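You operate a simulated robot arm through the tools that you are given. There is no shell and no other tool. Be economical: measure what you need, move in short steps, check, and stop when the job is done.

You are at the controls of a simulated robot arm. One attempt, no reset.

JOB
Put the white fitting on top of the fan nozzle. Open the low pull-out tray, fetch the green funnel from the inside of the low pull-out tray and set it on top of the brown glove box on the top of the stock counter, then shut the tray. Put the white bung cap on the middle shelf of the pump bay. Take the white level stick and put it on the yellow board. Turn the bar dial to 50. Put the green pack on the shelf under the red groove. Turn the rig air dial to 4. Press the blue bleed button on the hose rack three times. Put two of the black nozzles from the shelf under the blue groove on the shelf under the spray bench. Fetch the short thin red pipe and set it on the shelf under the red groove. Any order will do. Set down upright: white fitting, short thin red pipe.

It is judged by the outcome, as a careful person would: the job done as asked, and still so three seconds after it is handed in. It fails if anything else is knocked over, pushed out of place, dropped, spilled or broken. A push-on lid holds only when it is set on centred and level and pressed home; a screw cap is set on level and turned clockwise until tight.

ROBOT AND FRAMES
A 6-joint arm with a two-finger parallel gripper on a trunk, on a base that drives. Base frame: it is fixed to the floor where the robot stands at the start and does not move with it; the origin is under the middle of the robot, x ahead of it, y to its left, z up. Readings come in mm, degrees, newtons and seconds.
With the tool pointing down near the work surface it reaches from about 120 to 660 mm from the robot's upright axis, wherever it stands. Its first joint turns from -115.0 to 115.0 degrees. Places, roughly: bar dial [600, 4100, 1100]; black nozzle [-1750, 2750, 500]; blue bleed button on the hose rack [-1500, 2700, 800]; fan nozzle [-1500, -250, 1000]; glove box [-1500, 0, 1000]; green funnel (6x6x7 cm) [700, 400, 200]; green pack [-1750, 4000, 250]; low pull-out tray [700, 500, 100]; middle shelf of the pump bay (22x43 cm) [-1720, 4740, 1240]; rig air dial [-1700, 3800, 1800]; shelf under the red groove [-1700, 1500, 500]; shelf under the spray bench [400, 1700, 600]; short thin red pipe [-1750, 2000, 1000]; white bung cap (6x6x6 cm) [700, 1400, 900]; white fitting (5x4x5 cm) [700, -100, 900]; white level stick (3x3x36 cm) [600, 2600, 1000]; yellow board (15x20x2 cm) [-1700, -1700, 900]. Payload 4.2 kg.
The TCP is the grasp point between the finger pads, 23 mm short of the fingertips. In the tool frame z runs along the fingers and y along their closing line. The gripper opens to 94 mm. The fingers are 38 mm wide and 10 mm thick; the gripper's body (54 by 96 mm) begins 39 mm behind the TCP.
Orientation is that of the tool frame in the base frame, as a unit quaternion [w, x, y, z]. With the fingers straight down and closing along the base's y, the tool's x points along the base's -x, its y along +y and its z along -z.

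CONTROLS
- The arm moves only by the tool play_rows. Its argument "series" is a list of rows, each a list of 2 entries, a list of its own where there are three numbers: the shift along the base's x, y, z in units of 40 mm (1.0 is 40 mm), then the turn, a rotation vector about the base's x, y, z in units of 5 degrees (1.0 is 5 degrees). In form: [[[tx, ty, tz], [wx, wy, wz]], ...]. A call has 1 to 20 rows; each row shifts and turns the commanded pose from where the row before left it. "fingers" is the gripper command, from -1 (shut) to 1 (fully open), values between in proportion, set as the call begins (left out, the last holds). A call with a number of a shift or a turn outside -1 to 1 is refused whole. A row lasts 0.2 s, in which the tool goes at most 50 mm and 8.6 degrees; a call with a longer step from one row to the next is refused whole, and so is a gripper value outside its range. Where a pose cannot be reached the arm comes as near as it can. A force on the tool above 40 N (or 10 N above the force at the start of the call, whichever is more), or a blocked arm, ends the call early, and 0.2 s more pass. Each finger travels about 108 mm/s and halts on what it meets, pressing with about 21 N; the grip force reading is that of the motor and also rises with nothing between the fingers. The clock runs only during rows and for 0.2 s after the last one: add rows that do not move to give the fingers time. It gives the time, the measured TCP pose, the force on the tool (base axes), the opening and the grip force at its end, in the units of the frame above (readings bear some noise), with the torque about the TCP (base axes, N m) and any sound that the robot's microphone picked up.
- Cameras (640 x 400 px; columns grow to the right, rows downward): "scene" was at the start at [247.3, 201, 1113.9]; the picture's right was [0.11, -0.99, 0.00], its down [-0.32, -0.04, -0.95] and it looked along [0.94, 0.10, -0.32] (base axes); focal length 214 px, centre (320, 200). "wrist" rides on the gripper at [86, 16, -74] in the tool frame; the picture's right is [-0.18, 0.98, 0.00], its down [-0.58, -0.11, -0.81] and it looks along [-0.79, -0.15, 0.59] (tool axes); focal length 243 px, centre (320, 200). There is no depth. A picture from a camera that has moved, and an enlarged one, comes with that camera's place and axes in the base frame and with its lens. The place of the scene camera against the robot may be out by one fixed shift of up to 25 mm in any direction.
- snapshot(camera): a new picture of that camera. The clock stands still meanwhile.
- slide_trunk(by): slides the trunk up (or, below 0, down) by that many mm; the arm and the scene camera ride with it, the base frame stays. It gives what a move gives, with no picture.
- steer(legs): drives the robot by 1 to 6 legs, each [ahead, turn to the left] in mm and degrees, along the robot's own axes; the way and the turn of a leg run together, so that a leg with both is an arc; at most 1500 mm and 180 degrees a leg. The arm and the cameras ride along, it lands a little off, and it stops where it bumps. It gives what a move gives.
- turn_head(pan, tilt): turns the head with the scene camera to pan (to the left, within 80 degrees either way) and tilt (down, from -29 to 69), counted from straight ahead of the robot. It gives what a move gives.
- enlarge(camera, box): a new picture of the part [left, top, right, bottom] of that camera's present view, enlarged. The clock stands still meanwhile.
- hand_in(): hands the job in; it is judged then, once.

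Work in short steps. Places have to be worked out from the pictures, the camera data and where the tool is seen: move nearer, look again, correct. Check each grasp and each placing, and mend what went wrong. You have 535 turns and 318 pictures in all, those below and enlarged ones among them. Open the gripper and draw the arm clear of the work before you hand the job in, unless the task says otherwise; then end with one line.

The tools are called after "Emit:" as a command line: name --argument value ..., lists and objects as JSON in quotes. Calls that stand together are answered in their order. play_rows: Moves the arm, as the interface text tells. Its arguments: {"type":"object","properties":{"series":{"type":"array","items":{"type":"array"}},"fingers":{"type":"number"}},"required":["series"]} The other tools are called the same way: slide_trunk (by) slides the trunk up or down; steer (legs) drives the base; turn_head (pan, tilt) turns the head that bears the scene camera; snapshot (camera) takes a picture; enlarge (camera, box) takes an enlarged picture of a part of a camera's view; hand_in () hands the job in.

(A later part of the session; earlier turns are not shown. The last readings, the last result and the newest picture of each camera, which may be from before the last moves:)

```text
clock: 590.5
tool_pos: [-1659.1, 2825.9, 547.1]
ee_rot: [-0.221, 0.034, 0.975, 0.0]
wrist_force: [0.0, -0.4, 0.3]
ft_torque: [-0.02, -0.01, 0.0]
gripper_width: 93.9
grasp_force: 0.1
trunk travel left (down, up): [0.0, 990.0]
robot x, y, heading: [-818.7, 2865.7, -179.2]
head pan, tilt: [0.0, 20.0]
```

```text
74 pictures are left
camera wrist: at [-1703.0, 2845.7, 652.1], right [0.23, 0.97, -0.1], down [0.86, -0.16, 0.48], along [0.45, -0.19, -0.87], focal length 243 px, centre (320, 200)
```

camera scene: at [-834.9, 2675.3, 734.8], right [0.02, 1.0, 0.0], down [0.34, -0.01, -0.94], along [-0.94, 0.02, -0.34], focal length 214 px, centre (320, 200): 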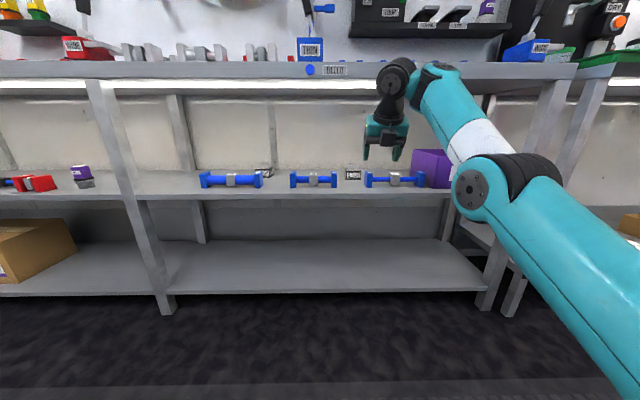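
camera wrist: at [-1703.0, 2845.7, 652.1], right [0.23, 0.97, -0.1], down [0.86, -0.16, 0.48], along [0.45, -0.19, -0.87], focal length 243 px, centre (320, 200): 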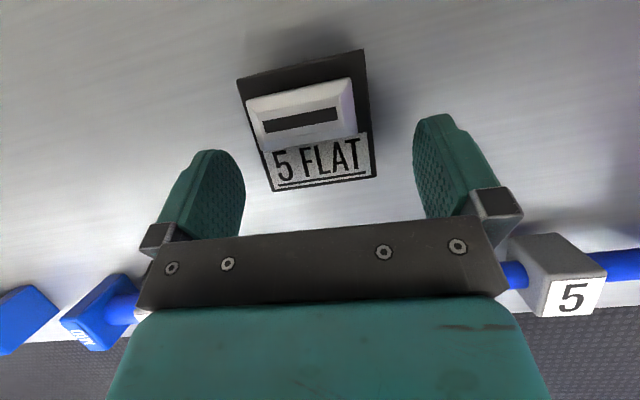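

Drive 14 mm forward and grip.

Emit:
steer --legs '[[14, 0]]'

Emit:
play_rows --series '[[[0, 0, -0.1], [0, 0, 0]], [[0, 0, 0], [0, 0, 0]], [[0, 0, 0], [0, 0, 0]], [[0, 0, 0], [0, 0, 0]], [[0, 0, 0], [0, 0, 0]]]' --fingers -1

Emit:
slide_trunk --by 40

Emit:
snapshot --camera "wrist"

```text
clock: 591.2
tool_pos: [-1672.9, 2825.7, 546.8]
ee_rot: [-0.221, 0.034, 0.975, -0.001]
wrist_force: [-0.6, -0.1, 1.1]
ft_torque: [0.0, -0.03, 0.04]
gripper_width: 93.9
grasp_force: 0.0
trunk travel left (down, up): [0.0, 990.0]
robot x, y, heading: [-831.7, 2869.8, -179.3]
head pan, tilt: [0.0, 20.0]
```

```text
clock: 592.5
tool_pos: [-1671.4, 2825.8, 545.6]
ee_rot: [-0.221, 0.034, 0.975, 0.0]
wrist_force: [0.1, -2.8, 14.9]
ft_torque: [0.11, 0.03, -0.13]
gripper_width: 57.9
grasp_force: 21.0
trunk travel left (down, up): [0.0, 990.0]
robot x, y, heading: [-835.5, 2869.4, -179.4]
head pan, tilt: [0.0, 20.0]
```

```text
clock: 593.3
tool_pos: [-1672.6, 2826.9, 584.2]
ee_rot: [-0.22, 0.035, 0.975, -0.001]
wrist_force: [-0.2, 0.4, -0.9]
ft_torque: [-0.02, 0.01, 0.0]
gripper_width: 57.7
grasp_force: 21.5
trunk travel left (down, up): [-40.0, 950.0]
robot x, y, heading: [-833.8, 2865.5, -179.1]
head pan, tilt: [0.0, 20.0]
```

```text
73 pictures are left
camera wrist: at [-1716.9, 2845.9, 687.4], right [0.23, 0.97, -0.1], down [0.86, -0.16, 0.48], along [0.45, -0.19, -0.87], focal length 243 px, centre (320, 200)
```

wrist: 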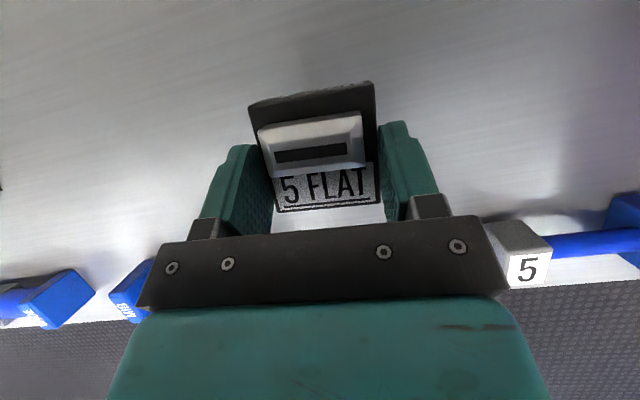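

Raise 22 more to clear the pipes, then back out, retract and drive to the spray bench (to y≈2215 gap or front strip).

Emit:
slide_trunk --by 24

Emit:
steer --legs '[[-270, 0]]'

Emit:
play_rows --series '[[[0.8, 0, 0.5], [0, 0, 0]], [[0.8, 0, 0.5], [0, 0, 0]], [[0.8, 0, 0.5], [0, 0, 0]], [[0.8, 0, 0.5], [0, 0, 0]], [[0.4, 0, 0.3], [0, 0, 0]]]'

Emit:
snapshot --camera "scene"

```text
clock: 594.0
tool_pos: [-1671.2, 2826.1, 607.3]
ee_rot: [-0.22, 0.034, 0.975, -0.001]
wrist_force: [-0.2, 0.2, -0.5]
ft_torque: [-0.02, 0.0, -0.01]
gripper_width: 57.8
grasp_force: 20.6
trunk travel left (down, up): [-64.0, 926.0]
robot x, y, heading: [-833.0, 2866.8, -179.4]
head pan, tilt: [0.0, 20.0]
```

```text
clock: 595.9
tool_pos: [-1407.3, 2830.6, 609.1]
ee_rot: [-0.22, 0.034, 0.975, -0.002]
wrist_force: [0.6, 0.8, -0.2]
ft_torque: [0.0, -0.01, -0.03]
gripper_width: 57.9
grasp_force: 20.7
trunk travel left (down, up): [-64.0, 926.0]
robot x, y, heading: [-567.8, 2868.1, -179.3]
head pan, tilt: [0.0, 20.0]
```

```text
clock: 597.1
tool_pos: [-1281.1, 2821.4, 718.8]
ee_rot: [-0.219, 0.034, 0.975, 0.0]
wrist_force: [-0.3, 0.2, -1.0]
ft_torque: [0.04, -0.03, 0.0]
gripper_width: 57.6
grasp_force: 20.9
out of reach, approached as far as the arm can: row 2, 3, 4
trunk travel left (down, up): [-64.0, 926.0]
robot x, y, heading: [-568.4, 2869.5, -179.5]
head pan, tilt: [0.0, 20.0]
```

```text
72 pictures are left
camera scene: at [-807.8, 2667.4, 753.7], right [-0.01, 1.0, 0.0], down [0.34, 0.0, -0.94], along [-0.94, -0.01, -0.34], focal length 214 px, centre (320, 200)
```

scene: 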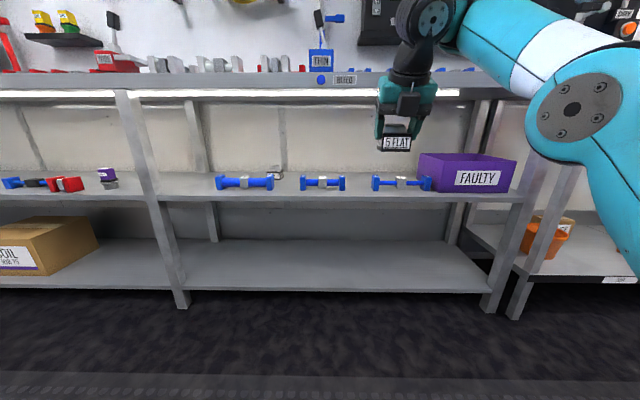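

Rack undisturbed. Drive to face the spray bench at y≈2190.

Emit:
steer --legs '[[0, 90], [730, 0], [0, 90]]'

Emit:
turn_head --pan 0 --tilt 15

Emit:
snapshot --camera "scene"

```text
clock: 608.5
tool_pos: [124.5, 2140.4, 718.6]
ee_rot: [0.009, 0.973, -0.069, 0.219]
wrist_force: [-0.4, -0.1, -1.2]
ft_torque: [-0.01, -0.04, -0.03]
gripper_width: 57.7
grasp_force: 21.1
trunk travel left (down, up): [-64.0, 926.0]
robot x, y, heading: [-590.0, 2142.7, -3.2]
head pan, tilt: [0.0, 20.0]
```

```text
clock: 609.2
tool_pos: [123.7, 2141.2, 719.2]
ee_rot: [0.007, 0.973, -0.068, 0.22]
wrist_force: [0.2, 0.7, -0.9]
ft_torque: [0.0, 0.02, -0.01]
gripper_width: 58.0
grasp_force: 21.2
trunk travel left (down, up): [-64.0, 926.0]
robot x, y, heading: [-590.0, 2139.3, -3.2]
head pan, tilt: [0.0, 15.0]
```

```text
71 pictures are left
camera scene: at [-333.2, 2319.2, 761.8], right [-0.05, -1.0, 0.0], down [-0.26, 0.01, -0.97], along [0.96, -0.05, -0.26], focal length 214 px, centre (320, 200)
```

scene: 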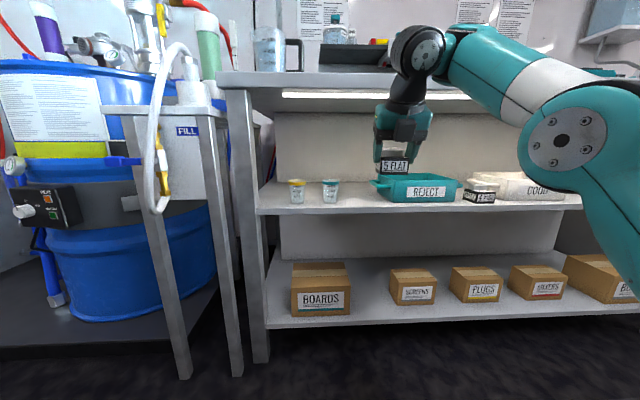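

Gap between jar and REJECT handle is y 2125–2224. Turn 2.7° left, lower the trunk and extend as before.

Emit:
steer --legs '[[0, 2.7]]'

Emit:
slide_trunk --by -64

Emit:
play_rows --series '[[[0.6, 0, -0.3], [0, 0, 0]], [[0.6, 0, -0.3], [0, 0, 0]], [[0.5, 0, -0.3], [0, 0, 0]]]'

Emit:
steer --legs '[[50, 0]]'

Emit:
snapshot --camera "wrist"

```text
clock: 610.0
tool_pos: [123.3, 2174.1, 719.2]
ee_rot: [0.001, 0.975, -0.043, 0.219]
wrist_force: [-0.3, 0.3, -1.0]
ft_torque: [0.01, 0.05, 0.01]
gripper_width: 57.7
grasp_force: 21.0
trunk travel left (down, up): [-64.0, 926.0]
robot x, y, heading: [-592.3, 2142.4, -0.1]
head pan, tilt: [0.0, 15.0]
```

```text
clock: 611.0
tool_pos: [123.4, 2174.2, 655.2]
ee_rot: [0.001, 0.975, -0.044, 0.219]
wrist_force: [0.0, 0.0, -1.0]
ft_torque: [-0.03, 0.02, -0.01]
gripper_width: 58.1
grasp_force: 20.8
trunk travel left (down, up): [0.0, 990.0]
robot x, y, heading: [-591.7, 2142.1, -0.1]
head pan, tilt: [0.0, 15.0]
```

```text
clock: 611.8
tool_pos: [194.2, 2176.1, 618.0]
ee_rot: [0.001, 0.975, -0.044, 0.22]
wrist_force: [0.2, -0.2, -1.0]
ft_torque: [0.06, -0.01, 0.01]
gripper_width: 57.8
grasp_force: 21.0
trunk travel left (down, up): [0.0, 990.0]
robot x, y, heading: [-593.5, 2145.4, -0.2]
head pan, tilt: [0.0, 15.0]
```

```text
clock: 612.8
tool_pos: [244.9, 2176.4, 617.6]
ee_rot: [0.001, 0.975, -0.044, 0.219]
wrist_force: [-0.1, 0.2, -0.1]
ft_torque: [0.02, 0.04, 0.0]
gripper_width: 57.6
grasp_force: 21.2
trunk travel left (down, up): [0.0, 990.0]
robot x, y, heading: [-538.3, 2141.0, -0.4]
head pan, tilt: [0.0, 15.0]
```

```text
70 pictures are left
camera wrist: at [288.9, 2152.7, 721.3], right [-0.25, -0.96, -0.1], down [-0.86, 0.18, 0.48], along [-0.45, 0.2, -0.87], focal length 243 px, centre (320, 200)
```

wrist: 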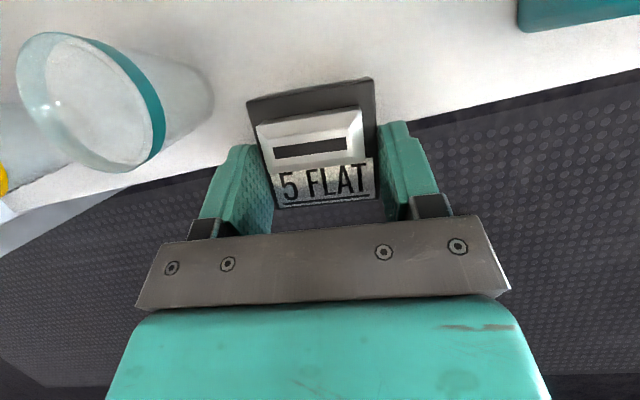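

The jar is close on the left; shift −22 mm in y, then advance 27 mm and lower.

Emit:
play_rows --series '[[[0, -0.3, 0], [0, 0, 0]], [[0, -0.25, 0], [0, 0, 0]], [[0.35, 0, -0.2], [0, 0, 0]], [[0.35, 0, -0.2], [0, 0, 0]], [[0, 0, 0], [0, 0, 0]]]'

Emit:
snapshot --camera "wrist"

```text
clock: 614.0
tool_pos: [271.9, 2155.3, 604.4]
ee_rot: [0.001, 0.974, -0.043, 0.222]
wrist_force: [-3.1, 0.1, 14.9]
ft_torque: [-0.11, 0.37, 0.01]
gripper_width: 57.8
grasp_force: 20.9
trunk travel left (down, up): [0.0, 990.0]
robot x, y, heading: [-539.7, 2144.0, -0.1]
head pan, tilt: [0.0, 15.0]
```

```text
69 pictures are left
camera wrist: at [316.3, 2131.1, 708.6], right [-0.25, -0.96, -0.1], down [-0.86, 0.18, 0.48], along [-0.44, 0.2, -0.87], focal length 243 px, centre (320, 200)
```

wrist: 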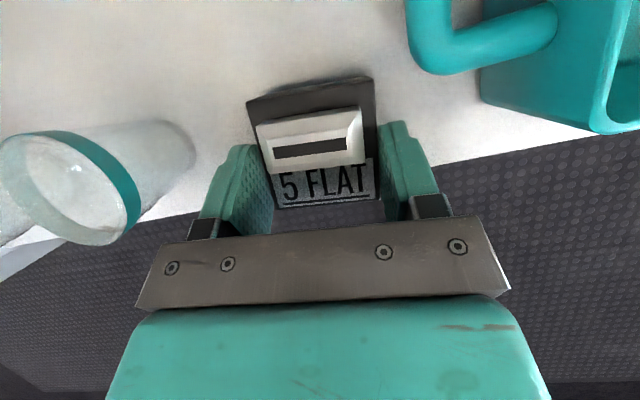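

The nozzle's near edge overhangs the shelf front. Raise 10 mm, drive forward 32, and lower again.

Emit:
slide_trunk --by 12

Emit:
steer --legs '[[33, 0]]'

Emit:
snapshot --camera "wrist"

```text
clock: 614.5
tool_pos: [272.3, 2154.4, 613.4]
ee_rot: [0.002, 0.975, -0.045, 0.219]
wrist_force: [-0.4, 0.3, 0.6]
ft_torque: [0.0, -0.01, 0.02]
gripper_width: 57.9
grasp_force: 21.3
trunk travel left (down, up): [-12.0, 978.0]
robot x, y, heading: [-542.0, 2143.0, -0.0]
head pan, tilt: [0.0, 15.0]
```

```text
clock: 615.4
tool_pos: [306.8, 2153.8, 614.7]
ee_rot: [0.001, 0.975, -0.043, 0.219]
wrist_force: [1.8, -0.1, -1.2]
ft_torque: [0.01, 0.02, -0.01]
gripper_width: 57.9
grasp_force: 21.0
trunk travel left (down, up): [-12.0, 978.0]
robot x, y, heading: [-504.6, 2140.0, -0.4]
head pan, tilt: [0.0, 15.0]
```

```text
68 pictures are left
camera wrist: at [351.0, 2130.9, 718.4], right [-0.25, -0.96, -0.1], down [-0.86, 0.18, 0.48], along [-0.45, 0.2, -0.87], focal length 243 px, centre (320, 200)
```

wrist: 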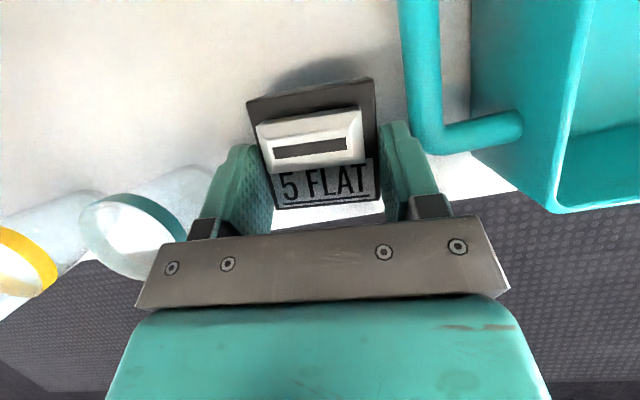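

Now fully over the shelf. Lower to contact and release with a small opening.

Emit:
slide_trunk --by -8

Emit:
play_rows --series '[[[0, 0, -0.1], [0, 0, 0]], [[0, 0, 0], [0, 0, 0]]]'

Emit:
enlarge --camera "scene" --box '[300, 90, 500, 230]'

```text
clock: 616.0
tool_pos: [305.8, 2153.3, 606.6]
ee_rot: [0.001, 0.975, -0.044, 0.218]
wrist_force: [-0.1, 0.3, -0.9]
ft_torque: [0.02, 0.01, -0.02]
gripper_width: 57.8
grasp_force: 21.1
trunk travel left (down, up): [-4.0, 986.0]
robot x, y, heading: [-507.6, 2142.1, 0.0]
head pan, tilt: [0.0, 15.0]
```

```text
clock: 616.6
tool_pos: [305.3, 2153.3, 605.0]
ee_rot: [0.0, 0.974, -0.044, 0.222]
wrist_force: [0.4, 1.1, 10.2]
ft_torque: [-0.19, 0.21, -0.01]
gripper_width: 57.8
grasp_force: 21.2
trunk travel left (down, up): [-4.0, 986.0]
robot x, y, heading: [-505.3, 2141.5, -0.3]
head pan, tilt: [0.0, 15.0]
```

```text
2.86 times, centred on (400, 160) of scene
camera zoom: at [-258.5, 2331.3, 702.2], right [0.0, -1.0, 0.0], down [-0.26, 0.0, -0.97], along [0.97, 0.0, -0.26], focal length 613 px, centre (91, 314)
```

zoom: 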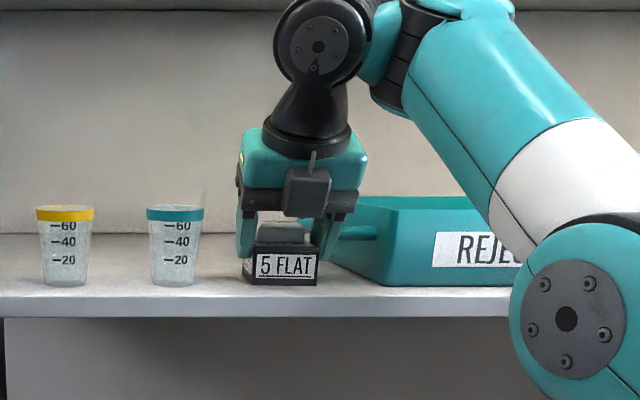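

Emit:
play_rows --series '[[[0, 0, 0.03], [0, 0, 0]], [[0, 0, 0], [0, 0, 0]]]' --fingers 0.4

Emit:
slide_trunk --by 48

Emit:
steer --legs '[[-300, 0]]'

Emit:
snapshot --camera "scene"

```text
clock: 617.2
tool_pos: [305.4, 2153.8, 604.1]
ee_rot: [0.002, 0.975, -0.044, 0.219]
wrist_force: [0.7, 0.2, 0.2]
ft_torque: [0.03, 0.01, 0.0]
gripper_width: 65.8
grasp_force: 0.1
trunk travel left (down, up): [-4.0, 986.0]
robot x, y, heading: [-510.2, 2144.8, -0.2]
head pan, tilt: [0.0, 15.0]
```

```text
clock: 618.1
tool_pos: [306.2, 2154.2, 653.0]
ee_rot: [0.001, 0.975, -0.045, 0.219]
wrist_force: [-0.1, -0.1, 0.2]
ft_torque: [0.03, -0.02, -0.01]
gripper_width: 66.0
grasp_force: 0.3
trunk travel left (down, up): [-52.0, 938.0]
robot x, y, heading: [-509.4, 2140.1, -0.2]
head pan, tilt: [0.0, 15.0]
```

```text
clock: 620.1
tool_pos: [10.2, 2154.3, 652.7]
ee_rot: [0.001, 0.975, -0.044, 0.22]
wrist_force: [0.1, 0.0, -0.1]
ft_torque: [0.0, 0.02, 0.01]
gripper_width: 65.8
grasp_force: 0.0
trunk travel left (down, up): [-52.0, 938.0]
robot x, y, heading: [-807.3, 2144.1, -0.3]
head pan, tilt: [0.0, 15.0]
```

```text
66 pictures are left
camera scene: at [-554.6, 2332.5, 749.9], right [-0.01, -1.0, 0.0], down [-0.26, 0.0, -0.97], along [0.97, -0.01, -0.26], focal length 214 px, centre (320, 200)
```

scene: 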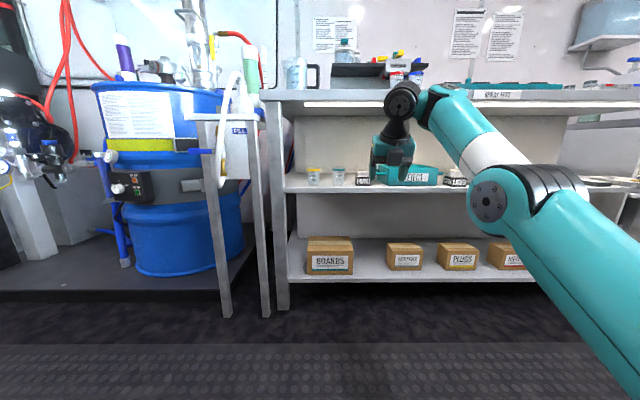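

Both nozzles done. Now find the level stick: raise the trunk and look toward (600,2600,1000).

Emit:
slide_trunk --by 400

Emit:
slide_trunk --by 200

Emit:
steer --legs '[[0, 90], [450, 0], [0, -90]]'

Emit:
turn_head --pan 0 --tilt 25

Emit:
snapshot --camera "scene"

```text
clock: 623.9
tool_pos: [9.9, 2154.8, 1052.0]
ee_rot: [0.001, 0.975, -0.045, 0.219]
wrist_force: [-0.2, -0.3, -0.2]
ft_torque: [0.01, 0.02, -0.02]
gripper_width: 65.7
grasp_force: 0.0
trunk travel left (down, up): [-452.0, 538.0]
robot x, y, heading: [-803.7, 2138.3, -0.3]
head pan, tilt: [0.0, 15.0]
```

```text
clock: 626.1
tool_pos: [9.6, 2153.6, 1253.3]
ee_rot: [0.001, 0.975, -0.045, 0.218]
wrist_force: [0.9, -0.1, -1.0]
ft_torque: [-0.01, 0.01, 0.03]
gripper_width: 65.7
grasp_force: 0.1
trunk travel left (down, up): [-652.0, 338.0]
robot x, y, heading: [-802.2, 2143.4, -0.4]
head pan, tilt: [0.0, 15.0]
```

```text
clock: 636.5
tool_pos: [-12.2, 2634.6, 1252.9]
ee_rot: [-0.004, 0.975, -0.022, 0.219]
wrist_force: [-0.7, -0.6, 0.3]
ft_torque: [0.02, 0.02, -0.01]
gripper_width: 65.6
grasp_force: 0.0
trunk travel left (down, up): [-652.0, 338.0]
robot x, y, heading: [-824.0, 2581.6, 2.6]
head pan, tilt: [0.0, 15.0]
```

```text
clock: 637.3
tool_pos: [-13.2, 2633.5, 1251.8]
ee_rot: [-0.003, 0.976, -0.022, 0.219]
wrist_force: [0.0, 0.1, 0.0]
ft_torque: [0.02, 0.04, -0.02]
gripper_width: 65.7
grasp_force: 0.0
trunk travel left (down, up): [-652.0, 338.0]
robot x, y, heading: [-824.5, 2583.6, 2.4]
head pan, tilt: [0.0, 25.0]
```

```text
65 pictures are left
camera scene: at [-586.3, 2783.7, 1333.7], right [0.04, -1.0, 0.0], down [-0.42, -0.02, -0.91], along [0.91, 0.04, -0.42], focal length 214 px, centre (320, 200)
```

scene: 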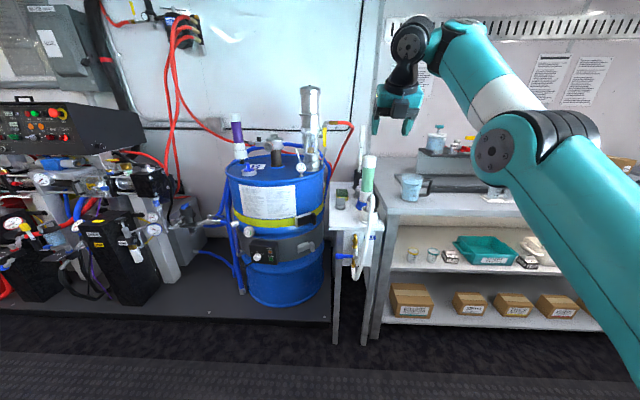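

Emit:
enlarge --camera "scene" --box '[210, 70, 410, 240]'

Emit:
enlarge --camera "scene" --box '[270, 120, 350, 200]'

```text
2.35 times, centred on (310, 155) of scene
camera zoom: at [-586.3, 2783.7, 1333.7], right [0.04, -1.0, 0.0], down [-0.42, -0.02, -0.91], along [0.91, 0.04, -0.42], focal length 505 px, centre (344, 306)
```

zoom: 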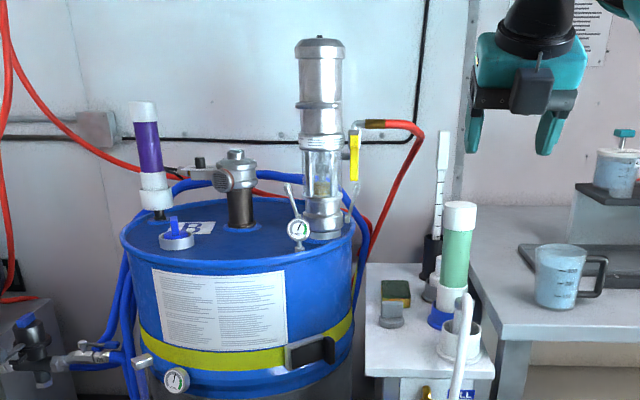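

```text
5.00 times, centred on (310, 160) of scene
camera zoom: at [-586.3, 2783.7, 1333.7], right [0.04, -1.0, 0.0], down [-0.42, -0.02, -0.91], along [0.91, 0.04, -0.42], focal length 1072 px, centre (370, 400)
```

zoom: 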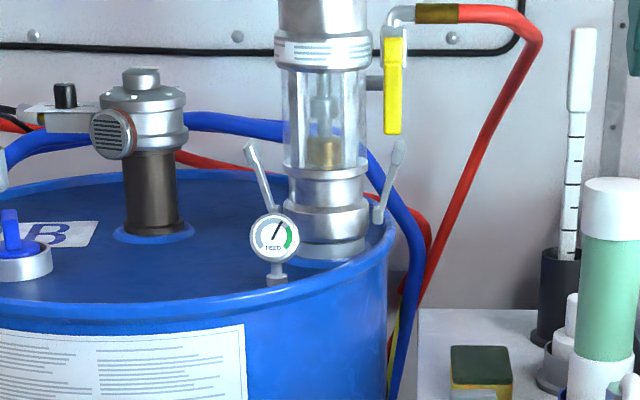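

The level stick is the graduated white stick in a black holder on the small table by the drum (≈(600,2612), top z≈1190). First I recover the arm's elbow-up posture in the open aisle: face +y, stretch low, then retract.

Emit:
steer --legs '[[0, 88]]'

Emit:
play_rows --series '[[[0, 0.6, -0.9], [0, 0, 0]], [[0, 0.6, -0.9], [0, 0, 0]], [[0, 0.4, -0.9], [0, 0, 0]], [[0, 0, -1], [0, 0, 0]], [[0, 0, -1], [0, 0, 0]], [[0, 0, -1], [0, 0, 0]], [[0, 0, -1], [0, 0, 0]], [[0, 0, -1], [0, 0, 0]], [[0, 0, -1], [0, 0, 0]], [[0, 0, -1], [0, 0, 0]]]'

Emit:
play_rows --series '[[[0, -0.9, 0], [0, 0, 0]], [[0, -0.9, 0], [0, 0, 0]], [[0, -0.9, 0], [0, 0, 0]], [[0, -0.9, 0], [0, 0, 0]], [[0, -0.9, 0], [0, 0, 0]], [[0, -0.9, 0], [0, 0, 0]]]'

Emit:
snapshot --camera "scene"

```text
clock: 641.4
tool_pos: [-847.6, 3397.1, 1252.1]
ee_rot: [-0.155, 0.716, 0.663, 0.155]
wrist_force: [0.0, -0.6, 0.3]
ft_torque: [0.0, 0.0, 0.02]
gripper_width: 66.0
grasp_force: 0.0
trunk travel left (down, up): [-652.0, 338.0]
robot x, y, heading: [-824.0, 2582.5, 90.3]
head pan, tilt: [0.0, 25.0]
```

```text
clock: 643.6
tool_pos: [-824.7, 3418.1, 1145.1]
ee_rot: [-0.143, 0.719, 0.664, 0.143]
wrist_force: [0.4, -0.3, 0.0]
ft_torque: [-0.01, 0.02, 0.0]
gripper_width: 65.8
grasp_force: 0.0
out of reach, approached as far as the arm can: row 2, 3, 4, 5, 6, 7, 8, 9, 10
trunk travel left (down, up): [-652.0, 338.0]
robot x, y, heading: [-825.2, 2582.0, 90.5]
head pan, tilt: [0.0, 25.0]
```

```text
clock: 645.0
tool_pos: [-866.3, 3365.4, 1234.2]
ee_rot: [-0.154, 0.717, 0.662, 0.155]
wrist_force: [0.7, 0.1, -1.2]
ft_torque: [-0.03, -0.01, 0.0]
gripper_width: 65.8
grasp_force: 0.1
out of reach, approached as far as the arm can: row 1, 2, 3, 4, 5, 6
trunk travel left (down, up): [-652.0, 338.0]
robot x, y, heading: [-823.8, 2584.6, 90.6]
head pan, tilt: [0.0, 25.0]
```

```text
62 pictures are left
camera scene: at [-1018.7, 2821.8, 1333.6], right [1.0, 0.01, 0.0], down [0.0, -0.42, -0.91], along [-0.01, 0.91, -0.42], focal length 214 px, centre (320, 200)
```

scene: 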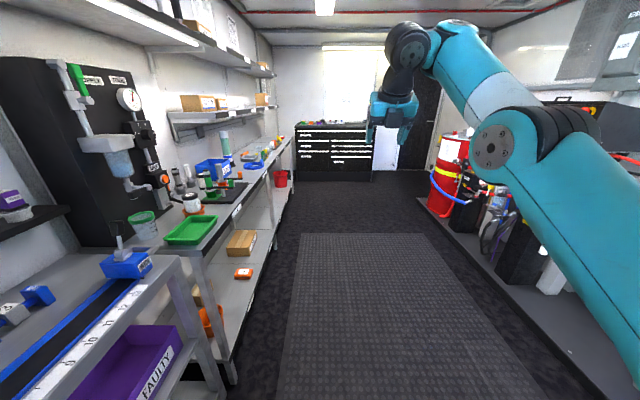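

The arm is stuck fully stretched; I try moving inward and down together to make the elbow bend.

Emit:
play_rows --series '[[[0, -0.4, -1], [0, 0, 0]], [[0, -0.4, -1], [0, 0, 0]], [[0, -0.4, -1], [0, 0, 0]], [[0, -0.4, -1], [0, 0, 0]], [[0, -0.4, -1], [0, 0, 0]], [[0, -0.4, -1], [0, 0, 0]], [[0, -0.4, -1], [0, 0, 0]], [[0, -0.4, -1], [0, 0, 0]]]'

Emit:
play_rows --series '[[[0, -1, 1], [0, 0, 0]], [[0, -1, 0.6], [0, 0, 0]], [[0, -1, 0.6], [0, 0, 0]], [[0, -1, 0.6], [0, 0, 0]], [[0, -1, 0.6], [0, 0, 0]], [[0, -1, 0.6], [0, 0, 0]], [[0, -1, 0.6], [0, 0, 0]], [[0, -1, 0.6], [0, 0, 0]]]'

Emit:
snapshot --camera "scene"

```text
clock: 646.8
tool_pos: [-914.1, 3393.2, 1143.3]
ee_rot: [-0.143, 0.72, 0.664, 0.145]
wrist_force: [0.5, -0.3, -0.1]
ft_torque: [0.01, 0.04, -0.02]
gripper_width: 65.7
grasp_force: 0.0
out of reach, approached as far as the arm can: row 1, 2, 3, 4, 5, 6, 7, 8
trunk travel left (down, up): [-652.0, 338.0]
robot x, y, heading: [-823.3, 2585.9, 90.7]
head pan, tilt: [0.0, 25.0]
```

```text
refused: row 1 steps farther than a row can; nothing moved
```

```text
61 pictures are left
camera scene: at [-1018.6, 2821.6, 1333.7], right [1.0, 0.01, 0.0], down [0.0, -0.42, -0.91], along [-0.01, 0.91, -0.42], focal length 214 px, centre (320, 200)
```

scene: 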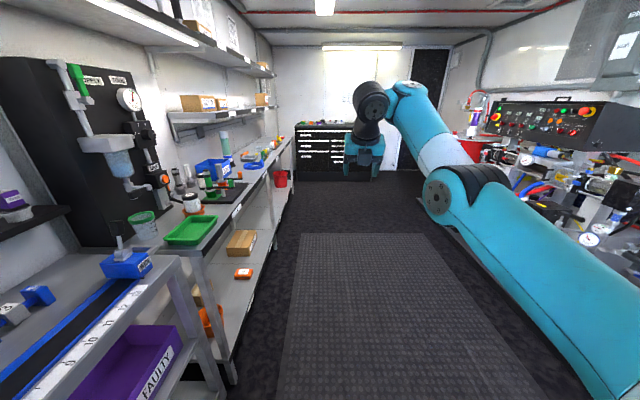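

Near full stretch the elbow needs tiny inward steps; try slow retraction.

Emit:
play_rows --series '[[[0, -0.04, -0.02], [0, 0, 0]], [[0, -0.04, -0.02], [0, 0, 0]], [[0, -0.04, -0.02], [0, 0, 0]], [[0, -0.04, -0.02], [0, 0, 0]], [[0, -0.06, -0.03], [0, 0, 0]], [[0, -0.06, -0.03], [0, 0, 0]], [[0, -0.08, -0.04], [0, 0, 0]], [[0, -0.08, -0.04], [0, 0, 0]], [[0, -0.1, -0.05], [0, 0, 0]], [[0, -0.1, -0.05], [0, 0, 0]], [[0, -0.12, -0.06], [0, 0, 0]], [[0, -0.15, -0.08], [0, 0, 0]], [[0, -0.2, -0.1], [0, 0, 0]], [[0, -0.2, -0.1], [0, 0, 0]], [[0, -0.25, -0.1], [0, 0, 0]], [[0, -0.3, -0.1], [0, 0, 0]], [[0, -0.3, -0.1], [0, 0, 0]], [[0, -0.3, -0.1], [0, 0, 0]], [[0, -0.3, -0.1], [0, 0, 0]], [[0, -0.3, -0.1], [0, 0, 0]]]'

```text
clock: 651.0
tool_pos: [-954.0, 3374.6, 1160.7]
ee_rot: [-0.155, 0.717, 0.662, 0.156]
wrist_force: [-0.5, 0.0, -0.8]
ft_torque: [0.01, 0.03, 0.03]
gripper_width: 65.7
grasp_force: 0.1
out of reach, approached as far as the arm can: row 2, 4, 6, 7, 8, 9, 10, 11, 12, 13, 14, 15, 16, 17, 18, 19, 20
trunk travel left (down, up): [-652.0, 338.0]
robot x, y, heading: [-822.6, 2583.9, 90.4]
head pan, tilt: [0.0, 25.0]
```

Try moving up and inward to get the elbow off the singular straight pose.

Emit:
play_rows --series '[[[0, -0.3, 0.9], [0, 0, 0]], [[0, -0.3, 0.9], [0, 0, 0]], [[0, -0.3, 0.9], [0, 0, 0]], [[0, -0.3, 0.9], [0, 0, 0]], [[0, -0.5, 0.8], [0, 0, 0]], [[0, -0.5, 0.8], [0, 0, 0]], [[0, -0.6, 0.7], [0, 0, 0]], [[0, -0.7, 0.6], [0, 0, 0]], [[0, -0.8, 0.5], [0, 0, 0]], [[0, -0.9, 0.3], [0, 0, 0]], [[0, -0.9, 0], [0, 0, 0]], [[0, -0.9, 0], [0, 0, 0]], [[0, -0.9, 0], [0, 0, 0]]]'

Emit:
snapshot --camera "scene"

```text
clock: 653.8
tool_pos: [-953.2, 3090.8, 1414.7]
ee_rot: [-0.156, 0.716, 0.663, 0.155]
wrist_force: [-1.1, 0.9, -1.2]
ft_torque: [-0.08, 0.0, 0.02]
gripper_width: 65.8
grasp_force: 0.0
out of reach, approached as far as the arm can: row 6, 7, 8
trunk travel left (down, up): [-652.0, 338.0]
robot x, y, heading: [-823.7, 2584.5, 90.2]
head pan, tilt: [0.0, 25.0]
```

```text
60 pictures are left
camera scene: at [-1018.9, 2822.0, 1333.5], right [1.0, 0.01, 0.0], down [0.0, -0.42, -0.91], along [-0.01, 0.91, -0.42], focal length 214 px, centre (320, 200)
```

scene: 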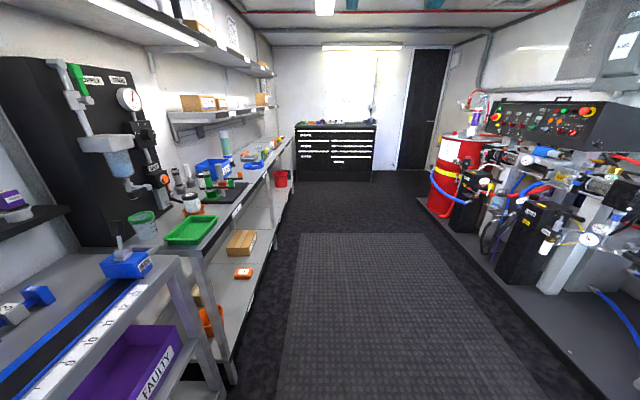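

It came free. Lower a bit and test tilting to horizontal.

Emit:
play_rows --series '[[[0.3, 0, -0.8], [0, 0, 0]], [[0.3, 0, -0.8], [0, 0, 0]], [[0.3, 0, -0.8], [0, 0, 0]], [[0.3, 0, -0.6], [0, 0, 0]], [[0.3, 0.2, 0], [1, 0, 0]], [[0.3, 0.2, 0], [1, 0, 0]], [[0.3, 0.2, 0], [1, 0, 0]], [[0.3, 0.2, 0], [1, 0, 0]], [[0.3, 0.2, 0], [1, 0, 0]], [[0, 0.2, 0], [1, 0, 0]], [[0, 0.2, 0], [1, 0, 0]], [[0, 0.2, 0], [1, 0, 0]], [[0, 0, 0], [1, 0, 0]], [[0, 0, 0], [1, 0, 0]], [[0, 0, 0], [1, 0, 0]], [[0, 0, 0], [1, 0, 0]], [[0, 0, 0], [0.8, 0, 0]]]'

Emit:
snapshot --camera "scene"

```text
clock: 657.4
tool_pos: [-902.7, 3177.8, 1505.4]
ee_rot: [-0.372, 0.632, 0.579, 0.357]
wrist_force: [-0.4, 0.1, -0.4]
ft_torque: [-0.01, 0.0, -0.01]
gripper_width: 66.1
grasp_force: 0.1
out of reach, approached as far as the arm can: row 2, 3, 4, 5, 6, 7, 8, 9, 10, 11, 12, 13, 14, 15, 16, 17
trunk travel left (down, up): [-652.0, 338.0]
robot x, y, heading: [-825.2, 2582.2, 90.2]
head pan, tilt: [0.0, 25.0]
```

```text
59 pictures are left
camera scene: at [-1018.8, 2821.5, 1333.7], right [1.0, 0.01, 0.0], down [0.0, -0.42, -0.91], along [-0.01, 0.91, -0.42], focal length 214 px, centre (320, 200)
```

scene: 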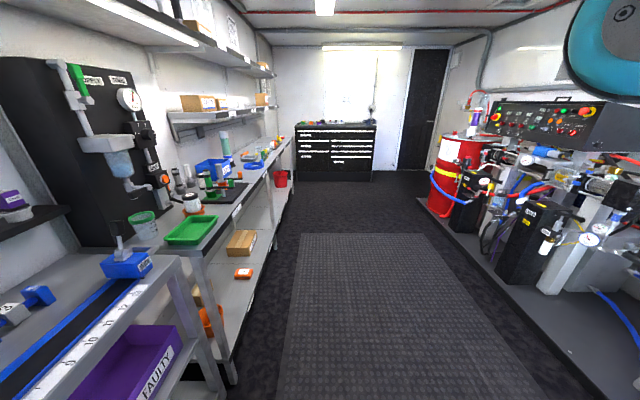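

Emit:
play_rows --series '[[[0.2, 0, -0.8], [0, 0, 0]], [[0.2, 0, -0.8], [0, 0, 0]], [[0.2, 0, -0.8], [0, 0, 0]], [[0.2, 0, -0.8], [0, 0, 0]], [[0, 0, -0.8], [0, 0, 0]]]'

Emit:
play_rows --series '[[[0, 0, 0], [1, 0, 0]], [[0, 0, 0], [1, 0, 0]], [[0, 0, 0], [1, 0, 0]], [[0, 0, 0], [1, 0, 0]], [[0, 0, 0], [1, 0, 0]]]'

Emit:
turn_head --pan -30 --tilt 0

Emit:
snapshot --camera "scene"

```text
clock: 658.6
tool_pos: [-902.2, 3178.0, 1505.7]
ee_rot: [-0.373, 0.631, 0.579, 0.356]
wrist_force: [-0.1, -0.2, -0.8]
ft_torque: [0.03, 0.01, -0.01]
gripper_width: 65.7
grasp_force: 0.1
out of reach, approached as far as the arm can: row 1, 2, 3, 4, 5
trunk travel left (down, up): [-652.0, 338.0]
robot x, y, heading: [-821.9, 2580.7, 90.5]
head pan, tilt: [0.0, 25.0]
```

```text
clock: 659.8
tool_pos: [-903.0, 3178.8, 1507.2]
ee_rot: [-0.374, 0.631, 0.579, 0.357]
wrist_force: [-0.1, -0.5, 0.0]
ft_torque: [-0.01, -0.03, -0.02]
gripper_width: 65.8
grasp_force: 0.1
out of reach, approached as far as the arm can: row 1, 2, 3, 4, 5
trunk travel left (down, up): [-652.0, 338.0]
robot x, y, heading: [-820.7, 2583.1, 90.5]
head pan, tilt: [0.0, 25.0]
```

```text
clock: 660.8
tool_pos: [-903.7, 3177.5, 1506.1]
ee_rot: [-0.373, 0.631, 0.58, 0.356]
wrist_force: [1.7, -0.3, -1.0]
ft_torque: [0.02, 0.02, -0.01]
gripper_width: 65.8
grasp_force: 0.1
trunk travel left (down, up): [-652.0, 338.0]
robot x, y, heading: [-825.5, 2583.5, 90.4]
head pan, tilt: [-30.0, 0.0]
```

```text
58 pictures are left
camera scene: at [-973.7, 2807.7, 1374.0], right [0.87, -0.49, 0.0], down [0.0, 0.0, -1.0], along [0.49, 0.87, 0.0], focal length 214 px, centre (320, 200)
```

scene: 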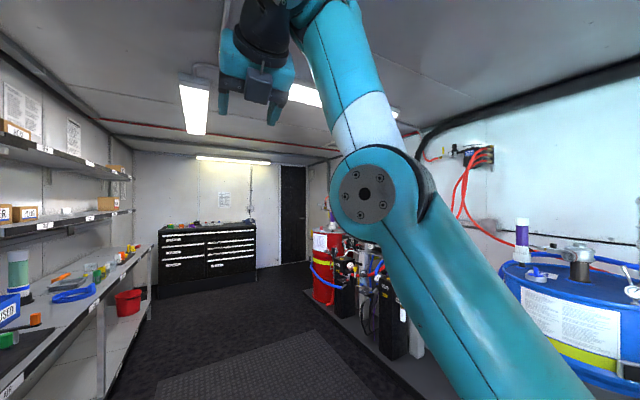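

The elbow is bent the wrong way. I stretch out at a high elevation, then sweep down so the elbow bends the right way.

Emit:
play_rows --series '[[[0, 0.7, 0.4], [0, 0, 0]], [[0, 0.7, 0.4], [0, 0, 0]], [[0, 0.7, 0.4], [0, 0, 0]], [[0, 0.7, 0.4], [0, 0, 0]], [[0, 0.7, 0], [0, 0, 0]], [[0, 0.7, 0], [0, 0, 0]], [[0, 0.2, -0.9], [0, 0, 0]], [[0, 0, -0.9], [0, 0, 0]], [[0, 0, -0.9], [0, 0, 0]], [[0, -0.2, -0.9], [0, 0, 0]], [[0, -0.3, -0.9], [0, 0, 0]], [[0, -0.3, -0.9], [0, 0, 0]], [[0, -0.4, -0.9], [0, 0, 0]], [[0, -0.4, -0.8], [0, 0, 0]], [[0, -0.6, -0.6], [0, 0, 0]], [[0, -0.6, -0.6], [0, 0, 0]]]'

Emit:
snapshot --camera "scene"

```text
clock: 664.2
tool_pos: [-851.4, 3202.2, 1510.3]
ee_rot: [-0.372, 0.632, 0.58, 0.355]
wrist_force: [-0.6, 0.1, 0.6]
ft_torque: [-0.01, 0.02, -0.02]
gripper_width: 65.8
grasp_force: 0.1
out of reach, approached as far as the arm can: row 1, 2, 3, 4, 5, 6, 7, 8, 9, 10, 11, 12, 13, 14, 15, 16
trunk travel left (down, up): [-652.0, 338.0]
robot x, y, heading: [-824.7, 2579.4, 90.4]
head pan, tilt: [-30.0, 0.0]
```

```text
57 pictures are left
camera scene: at [-973.7, 2807.6, 1374.0], right [0.87, -0.49, 0.0], down [0.0, 0.0, -1.0], along [0.49, 0.87, 0.0], focal length 214 px, centre (320, 200)
```

scene: 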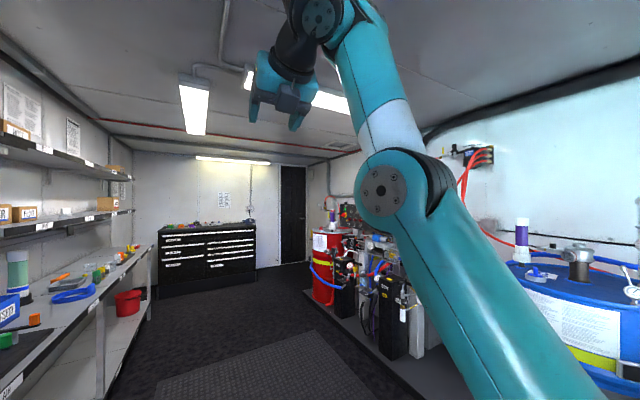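

I return the tool to a steeper angle and retreat up/inward again, then inspect the elbow.

Emit:
play_rows --series '[[[0, -0.3, 0], [-1, 0, 0]], [[0, -0.3, 0], [-1, 0, 0]], [[0, -0.3, 0], [-1, 0, 0]], [[0, -0.3, 0], [-1, 0, 0]], [[0, -0.3, 0], [-1, 0, 0]], [[0, -0.3, 0], [-1, 0, 0]], [[0, -0.3, 0], [-1, 0, 0]], [[0, -0.3, 0], [-0.5, 0, 0]], [[0, -0.5, 0], [0, 0, 0]], [[0, -0.5, 0], [0, 0, 0]], [[0, -0.5, 0], [0, 0, 0]], [[0, -0.5, 0], [0, 0, 0]]]'

Emit:
snapshot --camera "scene"

```text
clock: 666.8
tool_pos: [-841.4, 3023.2, 1481.4]
ee_rot: [-0.152, 0.717, 0.663, 0.151]
wrist_force: [0.0, 0.3, -0.1]
ft_torque: [-0.02, 0.01, -0.01]
gripper_width: 65.8
grasp_force: 0.1
out of reach, approached as far as the arm can: row 6, 7, 8, 12
trunk travel left (down, up): [-652.0, 338.0]
robot x, y, heading: [-825.0, 2582.5, 90.5]
head pan, tilt: [-30.0, 0.0]
```

```text
56 pictures are left
camera scene: at [-973.7, 2807.9, 1374.0], right [0.87, -0.49, 0.0], down [0.0, 0.0, -1.0], along [0.49, 0.87, 0.0], focal length 214 px, centre (320, 200)
```

scene: 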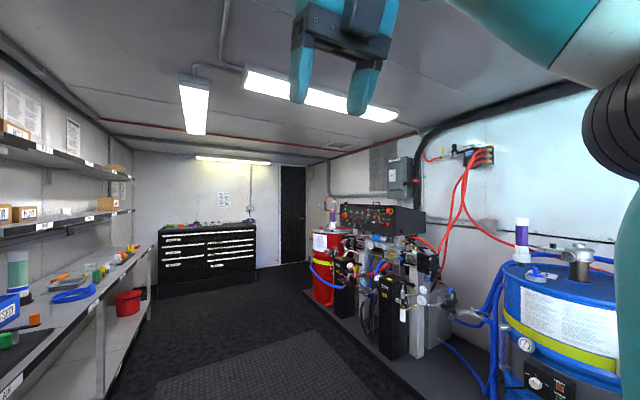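

Now the elbow looks normal (upper arm vertical). Lower straight down gently.

Emit:
play_rows --series '[[[0, 0.1, -0.4], [0, 0, 0]], [[0, 0.1, -0.4], [0, 0, 0]], [[0, 0.1, -0.5], [0, 0, 0]], [[0, 0.1, -0.5], [0, 0, 0]], [[0, 0.1, -0.6], [0, 0, 0]], [[0, 0.1, -0.6], [0, 0, 0]], [[0, 0.1, -0.6], [0, 0, 0]], [[0, 0.1, -0.6], [0, 0, 0]]]'

```text
clock: 668.6
tool_pos: [-842.6, 3043.8, 1380.4]
ee_rot: [-0.15, 0.717, 0.664, 0.15]
wrist_force: [0.3, 0.4, -1.0]
ft_torque: [0.02, 0.02, -0.03]
gripper_width: 65.6
grasp_force: 0.2
out of reach, approached as far as the arm can: row 6, 7, 8
trunk travel left (down, up): [-652.0, 338.0]
robot x, y, heading: [-824.4, 2581.3, 90.4]
head pan, tilt: [-30.0, 0.0]
```

Emit:
play_rows --series '[[[0, 0.6, -0.5], [0, 0, 0]], [[0, 0.6, -0.5], [0, 0, 0]], [[0, 0.6, -0.6], [0, 0, 0]], [[0, 0.6, -0.6], [0, 0, 0]], [[0, 0.5, -0.6], [0, 0, 0]], [[0, 0.3, -0.6], [0, 0, 0]], [[0, 0.2, -0.6], [0, 0, 0]], [[0, 0.2, -0.6], [0, 0, 0]]]'

Emit:
snapshot --camera "scene"

```text
clock: 670.4
tool_pos: [-860.0, 3221.2, 1349.4]
ee_rot: [-0.15, 0.717, 0.663, 0.15]
wrist_force: [0.6, -0.5, 0.9]
ft_torque: [0.03, -0.01, 0.01]
gripper_width: 66.2
grasp_force: 0.1
out of reach, approached as far as the arm can: row 1, 2, 3, 4, 5, 6, 7, 8
trunk travel left (down, up): [-652.0, 338.0]
robot x, y, heading: [-825.1, 2583.0, 90.3]
head pan, tilt: [-30.0, 0.0]
```

```text
55 pictures are left
camera scene: at [-973.6, 2807.4, 1374.1], right [0.87, -0.49, 0.0], down [0.0, 0.0, -1.0], along [0.49, 0.87, 0.0], focal length 214 px, centre (320, 200)
```

scene: 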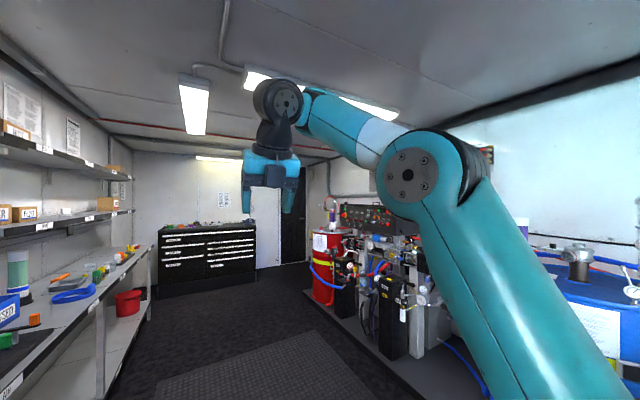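

Emit:
play_rows --series '[[[0, 0, -0.5], [0, 0, 0]], [[0, 0, -0.5], [0, 0, 0]], [[0, 0, -0.5], [0, 0, 0]], [[0, 0, -0.5], [0, 0, 0]], [[0, 0, -0.5], [0, 0, 0]], [[0, 0, -0.5], [0, 0, 0]], [[0, 0, -0.5], [0, 0, 0]], [[0, 0, -0.5], [0, 0, 0]]]'

Emit:
play_rows --series '[[[0, 0, 0], [0, 0, -1]], [[0, 0, 0], [0, 0, -1]], [[0, 0, 0], [0, 0, -1]], [[0, 0, 0], [0, 0, -1]], [[0, 0, 0], [0, 0, -1]], [[0, 0, 0], [0, 0, -1]], [[0, 0, -0.5], [0, 0, 0]], [[0, 0, -0.5], [0, 0, 0]], [[0, 0, -0.5], [0, 0, 0]], [[0, 0, -0.5], [0, 0, 0]]]'

```text
clock: 672.2
tool_pos: [-893.2, 3285.5, 1303.6]
ee_rot: [-0.15, 0.717, 0.664, 0.15]
wrist_force: [-0.1, -0.2, 0.9]
ft_torque: [-0.01, 0.0, 0.02]
gripper_width: 65.7
grasp_force: 0.1
out of reach, approached as far as the arm can: row 1, 2, 3, 4, 5, 6, 7, 8
trunk travel left (down, up): [-652.0, 338.0]
robot x, y, heading: [-824.2, 2581.9, 90.4]
head pan, tilt: [-30.0, 0.0]
```

```text
clock: 674.4
tool_pos: [-902.9, 3307.0, 1247.1]
ee_rot: [-0.105, 0.865, 0.454, 0.184]
wrist_force: [-0.4, 0.1, 0.6]
ft_torque: [0.03, 0.01, -0.01]
gripper_width: 65.6
grasp_force: 0.1
out of reach, approached as far as the arm can: row 8, 9, 10
trunk travel left (down, up): [-652.0, 338.0]
robot x, y, heading: [-826.1, 2585.1, 90.5]
head pan, tilt: [-30.0, 0.0]
```

Yawing back loosens the limit. I untilt to vertical and unflip the tool's yaw fully (−150°).

Emit:
play_rows --series '[[[0, 0, 0], [-0.826, 0.528, 0]], [[0, 0, 0], [-0.826, 0.528, 0]], [[0, 0, 0], [-0.826, 0.528, 0]], [[0, 0, 0], [-0.826, 0.528, 0]], [[0, 0, 0], [-0.826, 0.528, 0]], [[0, 0, 0], [0, 0, -1]], [[0, 0, 0], [0, 0, -1]], [[0, 0, 0], [0, 0, -1]], [[0, 0, 0], [0, 0, -1]], [[0, 0, 0], [0, 0, -1]], [[0, 0, 0], [0, 0, -1]], [[0, 0, 0], [0, 0, -1]], [[0, 0, 0], [0, 0, -1]], [[0, 0, 0], [0, 0, -1]], [[0, 0, 0], [0, 0, -1]], [[0, 0, 0], [0, 0, -1]], [[0, 0, 0], [0, 0, -1]], [[0, 0, 0], [0, 0, -1]], [[0, 0, 0], [0, 0, -1]]]'

Emit:
play_rows --series '[[[0, 0, 0], [0, 0, -1]], [[0, 0, 0], [0, 0, -1]], [[0, 0, 0], [0, 0, -1]], [[0, 0, 0], [0, 0, -1]], [[0, 0, 0], [0, 0, -1]], [[0, 0, 0], [0, 0, -1]], [[0, 0, 0], [0, 0, -1]], [[0, 0, 0], [0, 0, -1]], [[0, 0, 0], [0, 0, -1]], [[0, 0, 0], [0, 0, -1]], [[0, 0, 0], [0, 0, -1]], [[0, 0, 0], [0, 0, -1]], [[0, 0, 0], [0, 0, -1]], [[0, 0, 0], [0, 0, -1]], [[0, 0, 0], [0, 0, -1]], [[0, 0, 0], [0, 0, -1]]]'

Emit:
play_rows --series '[[[0.5, -0.5, -0.5], [0, 0, 0]], [[0.5, -0.5, -0.5], [0, 0, 0]], [[0.5, -0.5, -0.5], [0, 0, 0]], [[0.5, -0.5, -0.5], [0, 0, 0]], [[0, -0.5, -0.5], [0, 0, 0]]]'

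Emit:
snapshot --camera "scene"

```text
clock: 678.4
tool_pos: [-904.8, 3306.8, 1246.3]
ee_rot: [0.0, 0.992, -0.128, 0.002]
wrist_force: [0.6, 0.5, 1.0]
ft_torque: [0.02, 0.0, -0.02]
gripper_width: 65.7
grasp_force: 0.1
trunk travel left (down, up): [-652.0, 338.0]
robot x, y, heading: [-826.7, 2589.3, 90.5]
head pan, tilt: [-30.0, 0.0]
```

```text
clock: 681.8
tool_pos: [-903.4, 3306.6, 1245.0]
ee_rot: [-0.001, -0.679, 0.734, 0.0]
wrist_force: [-1.4, 0.2, 0.3]
ft_torque: [0.01, -0.01, -0.04]
gripper_width: 65.5
grasp_force: 0.0
trunk travel left (down, up): [-652.0, 338.0]
robot x, y, heading: [-823.5, 2580.7, 90.5]
head pan, tilt: [-30.0, 0.0]
```

```text
clock: 683.0
tool_pos: [-821.3, 3208.1, 1145.9]
ee_rot: [0.0, -0.679, 0.734, -0.001]
wrist_force: [-0.6, 1.5, -0.4]
ft_torque: [0.0, -0.01, -0.01]
gripper_width: 66.0
grasp_force: 0.0
trunk travel left (down, up): [-652.0, 338.0]
robot x, y, heading: [-825.9, 2583.5, 90.4]
head pan, tilt: [-30.0, 0.0]
```

```text
54 pictures are left
camera scene: at [-973.7, 2807.8, 1374.0], right [0.87, -0.49, 0.0], down [0.0, 0.0, -1.0], along [0.49, 0.87, 0.0], focal length 214 px, centre (320, 200)
```

scene: 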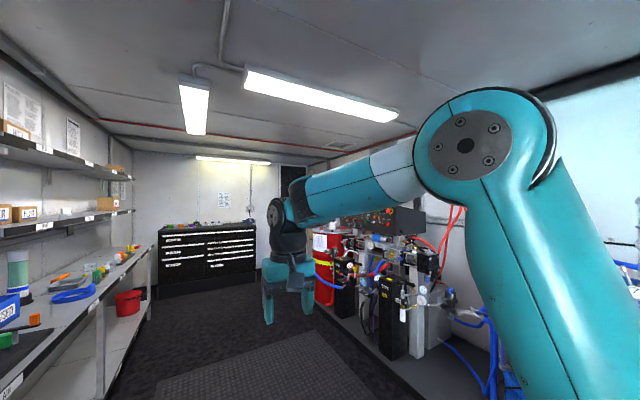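

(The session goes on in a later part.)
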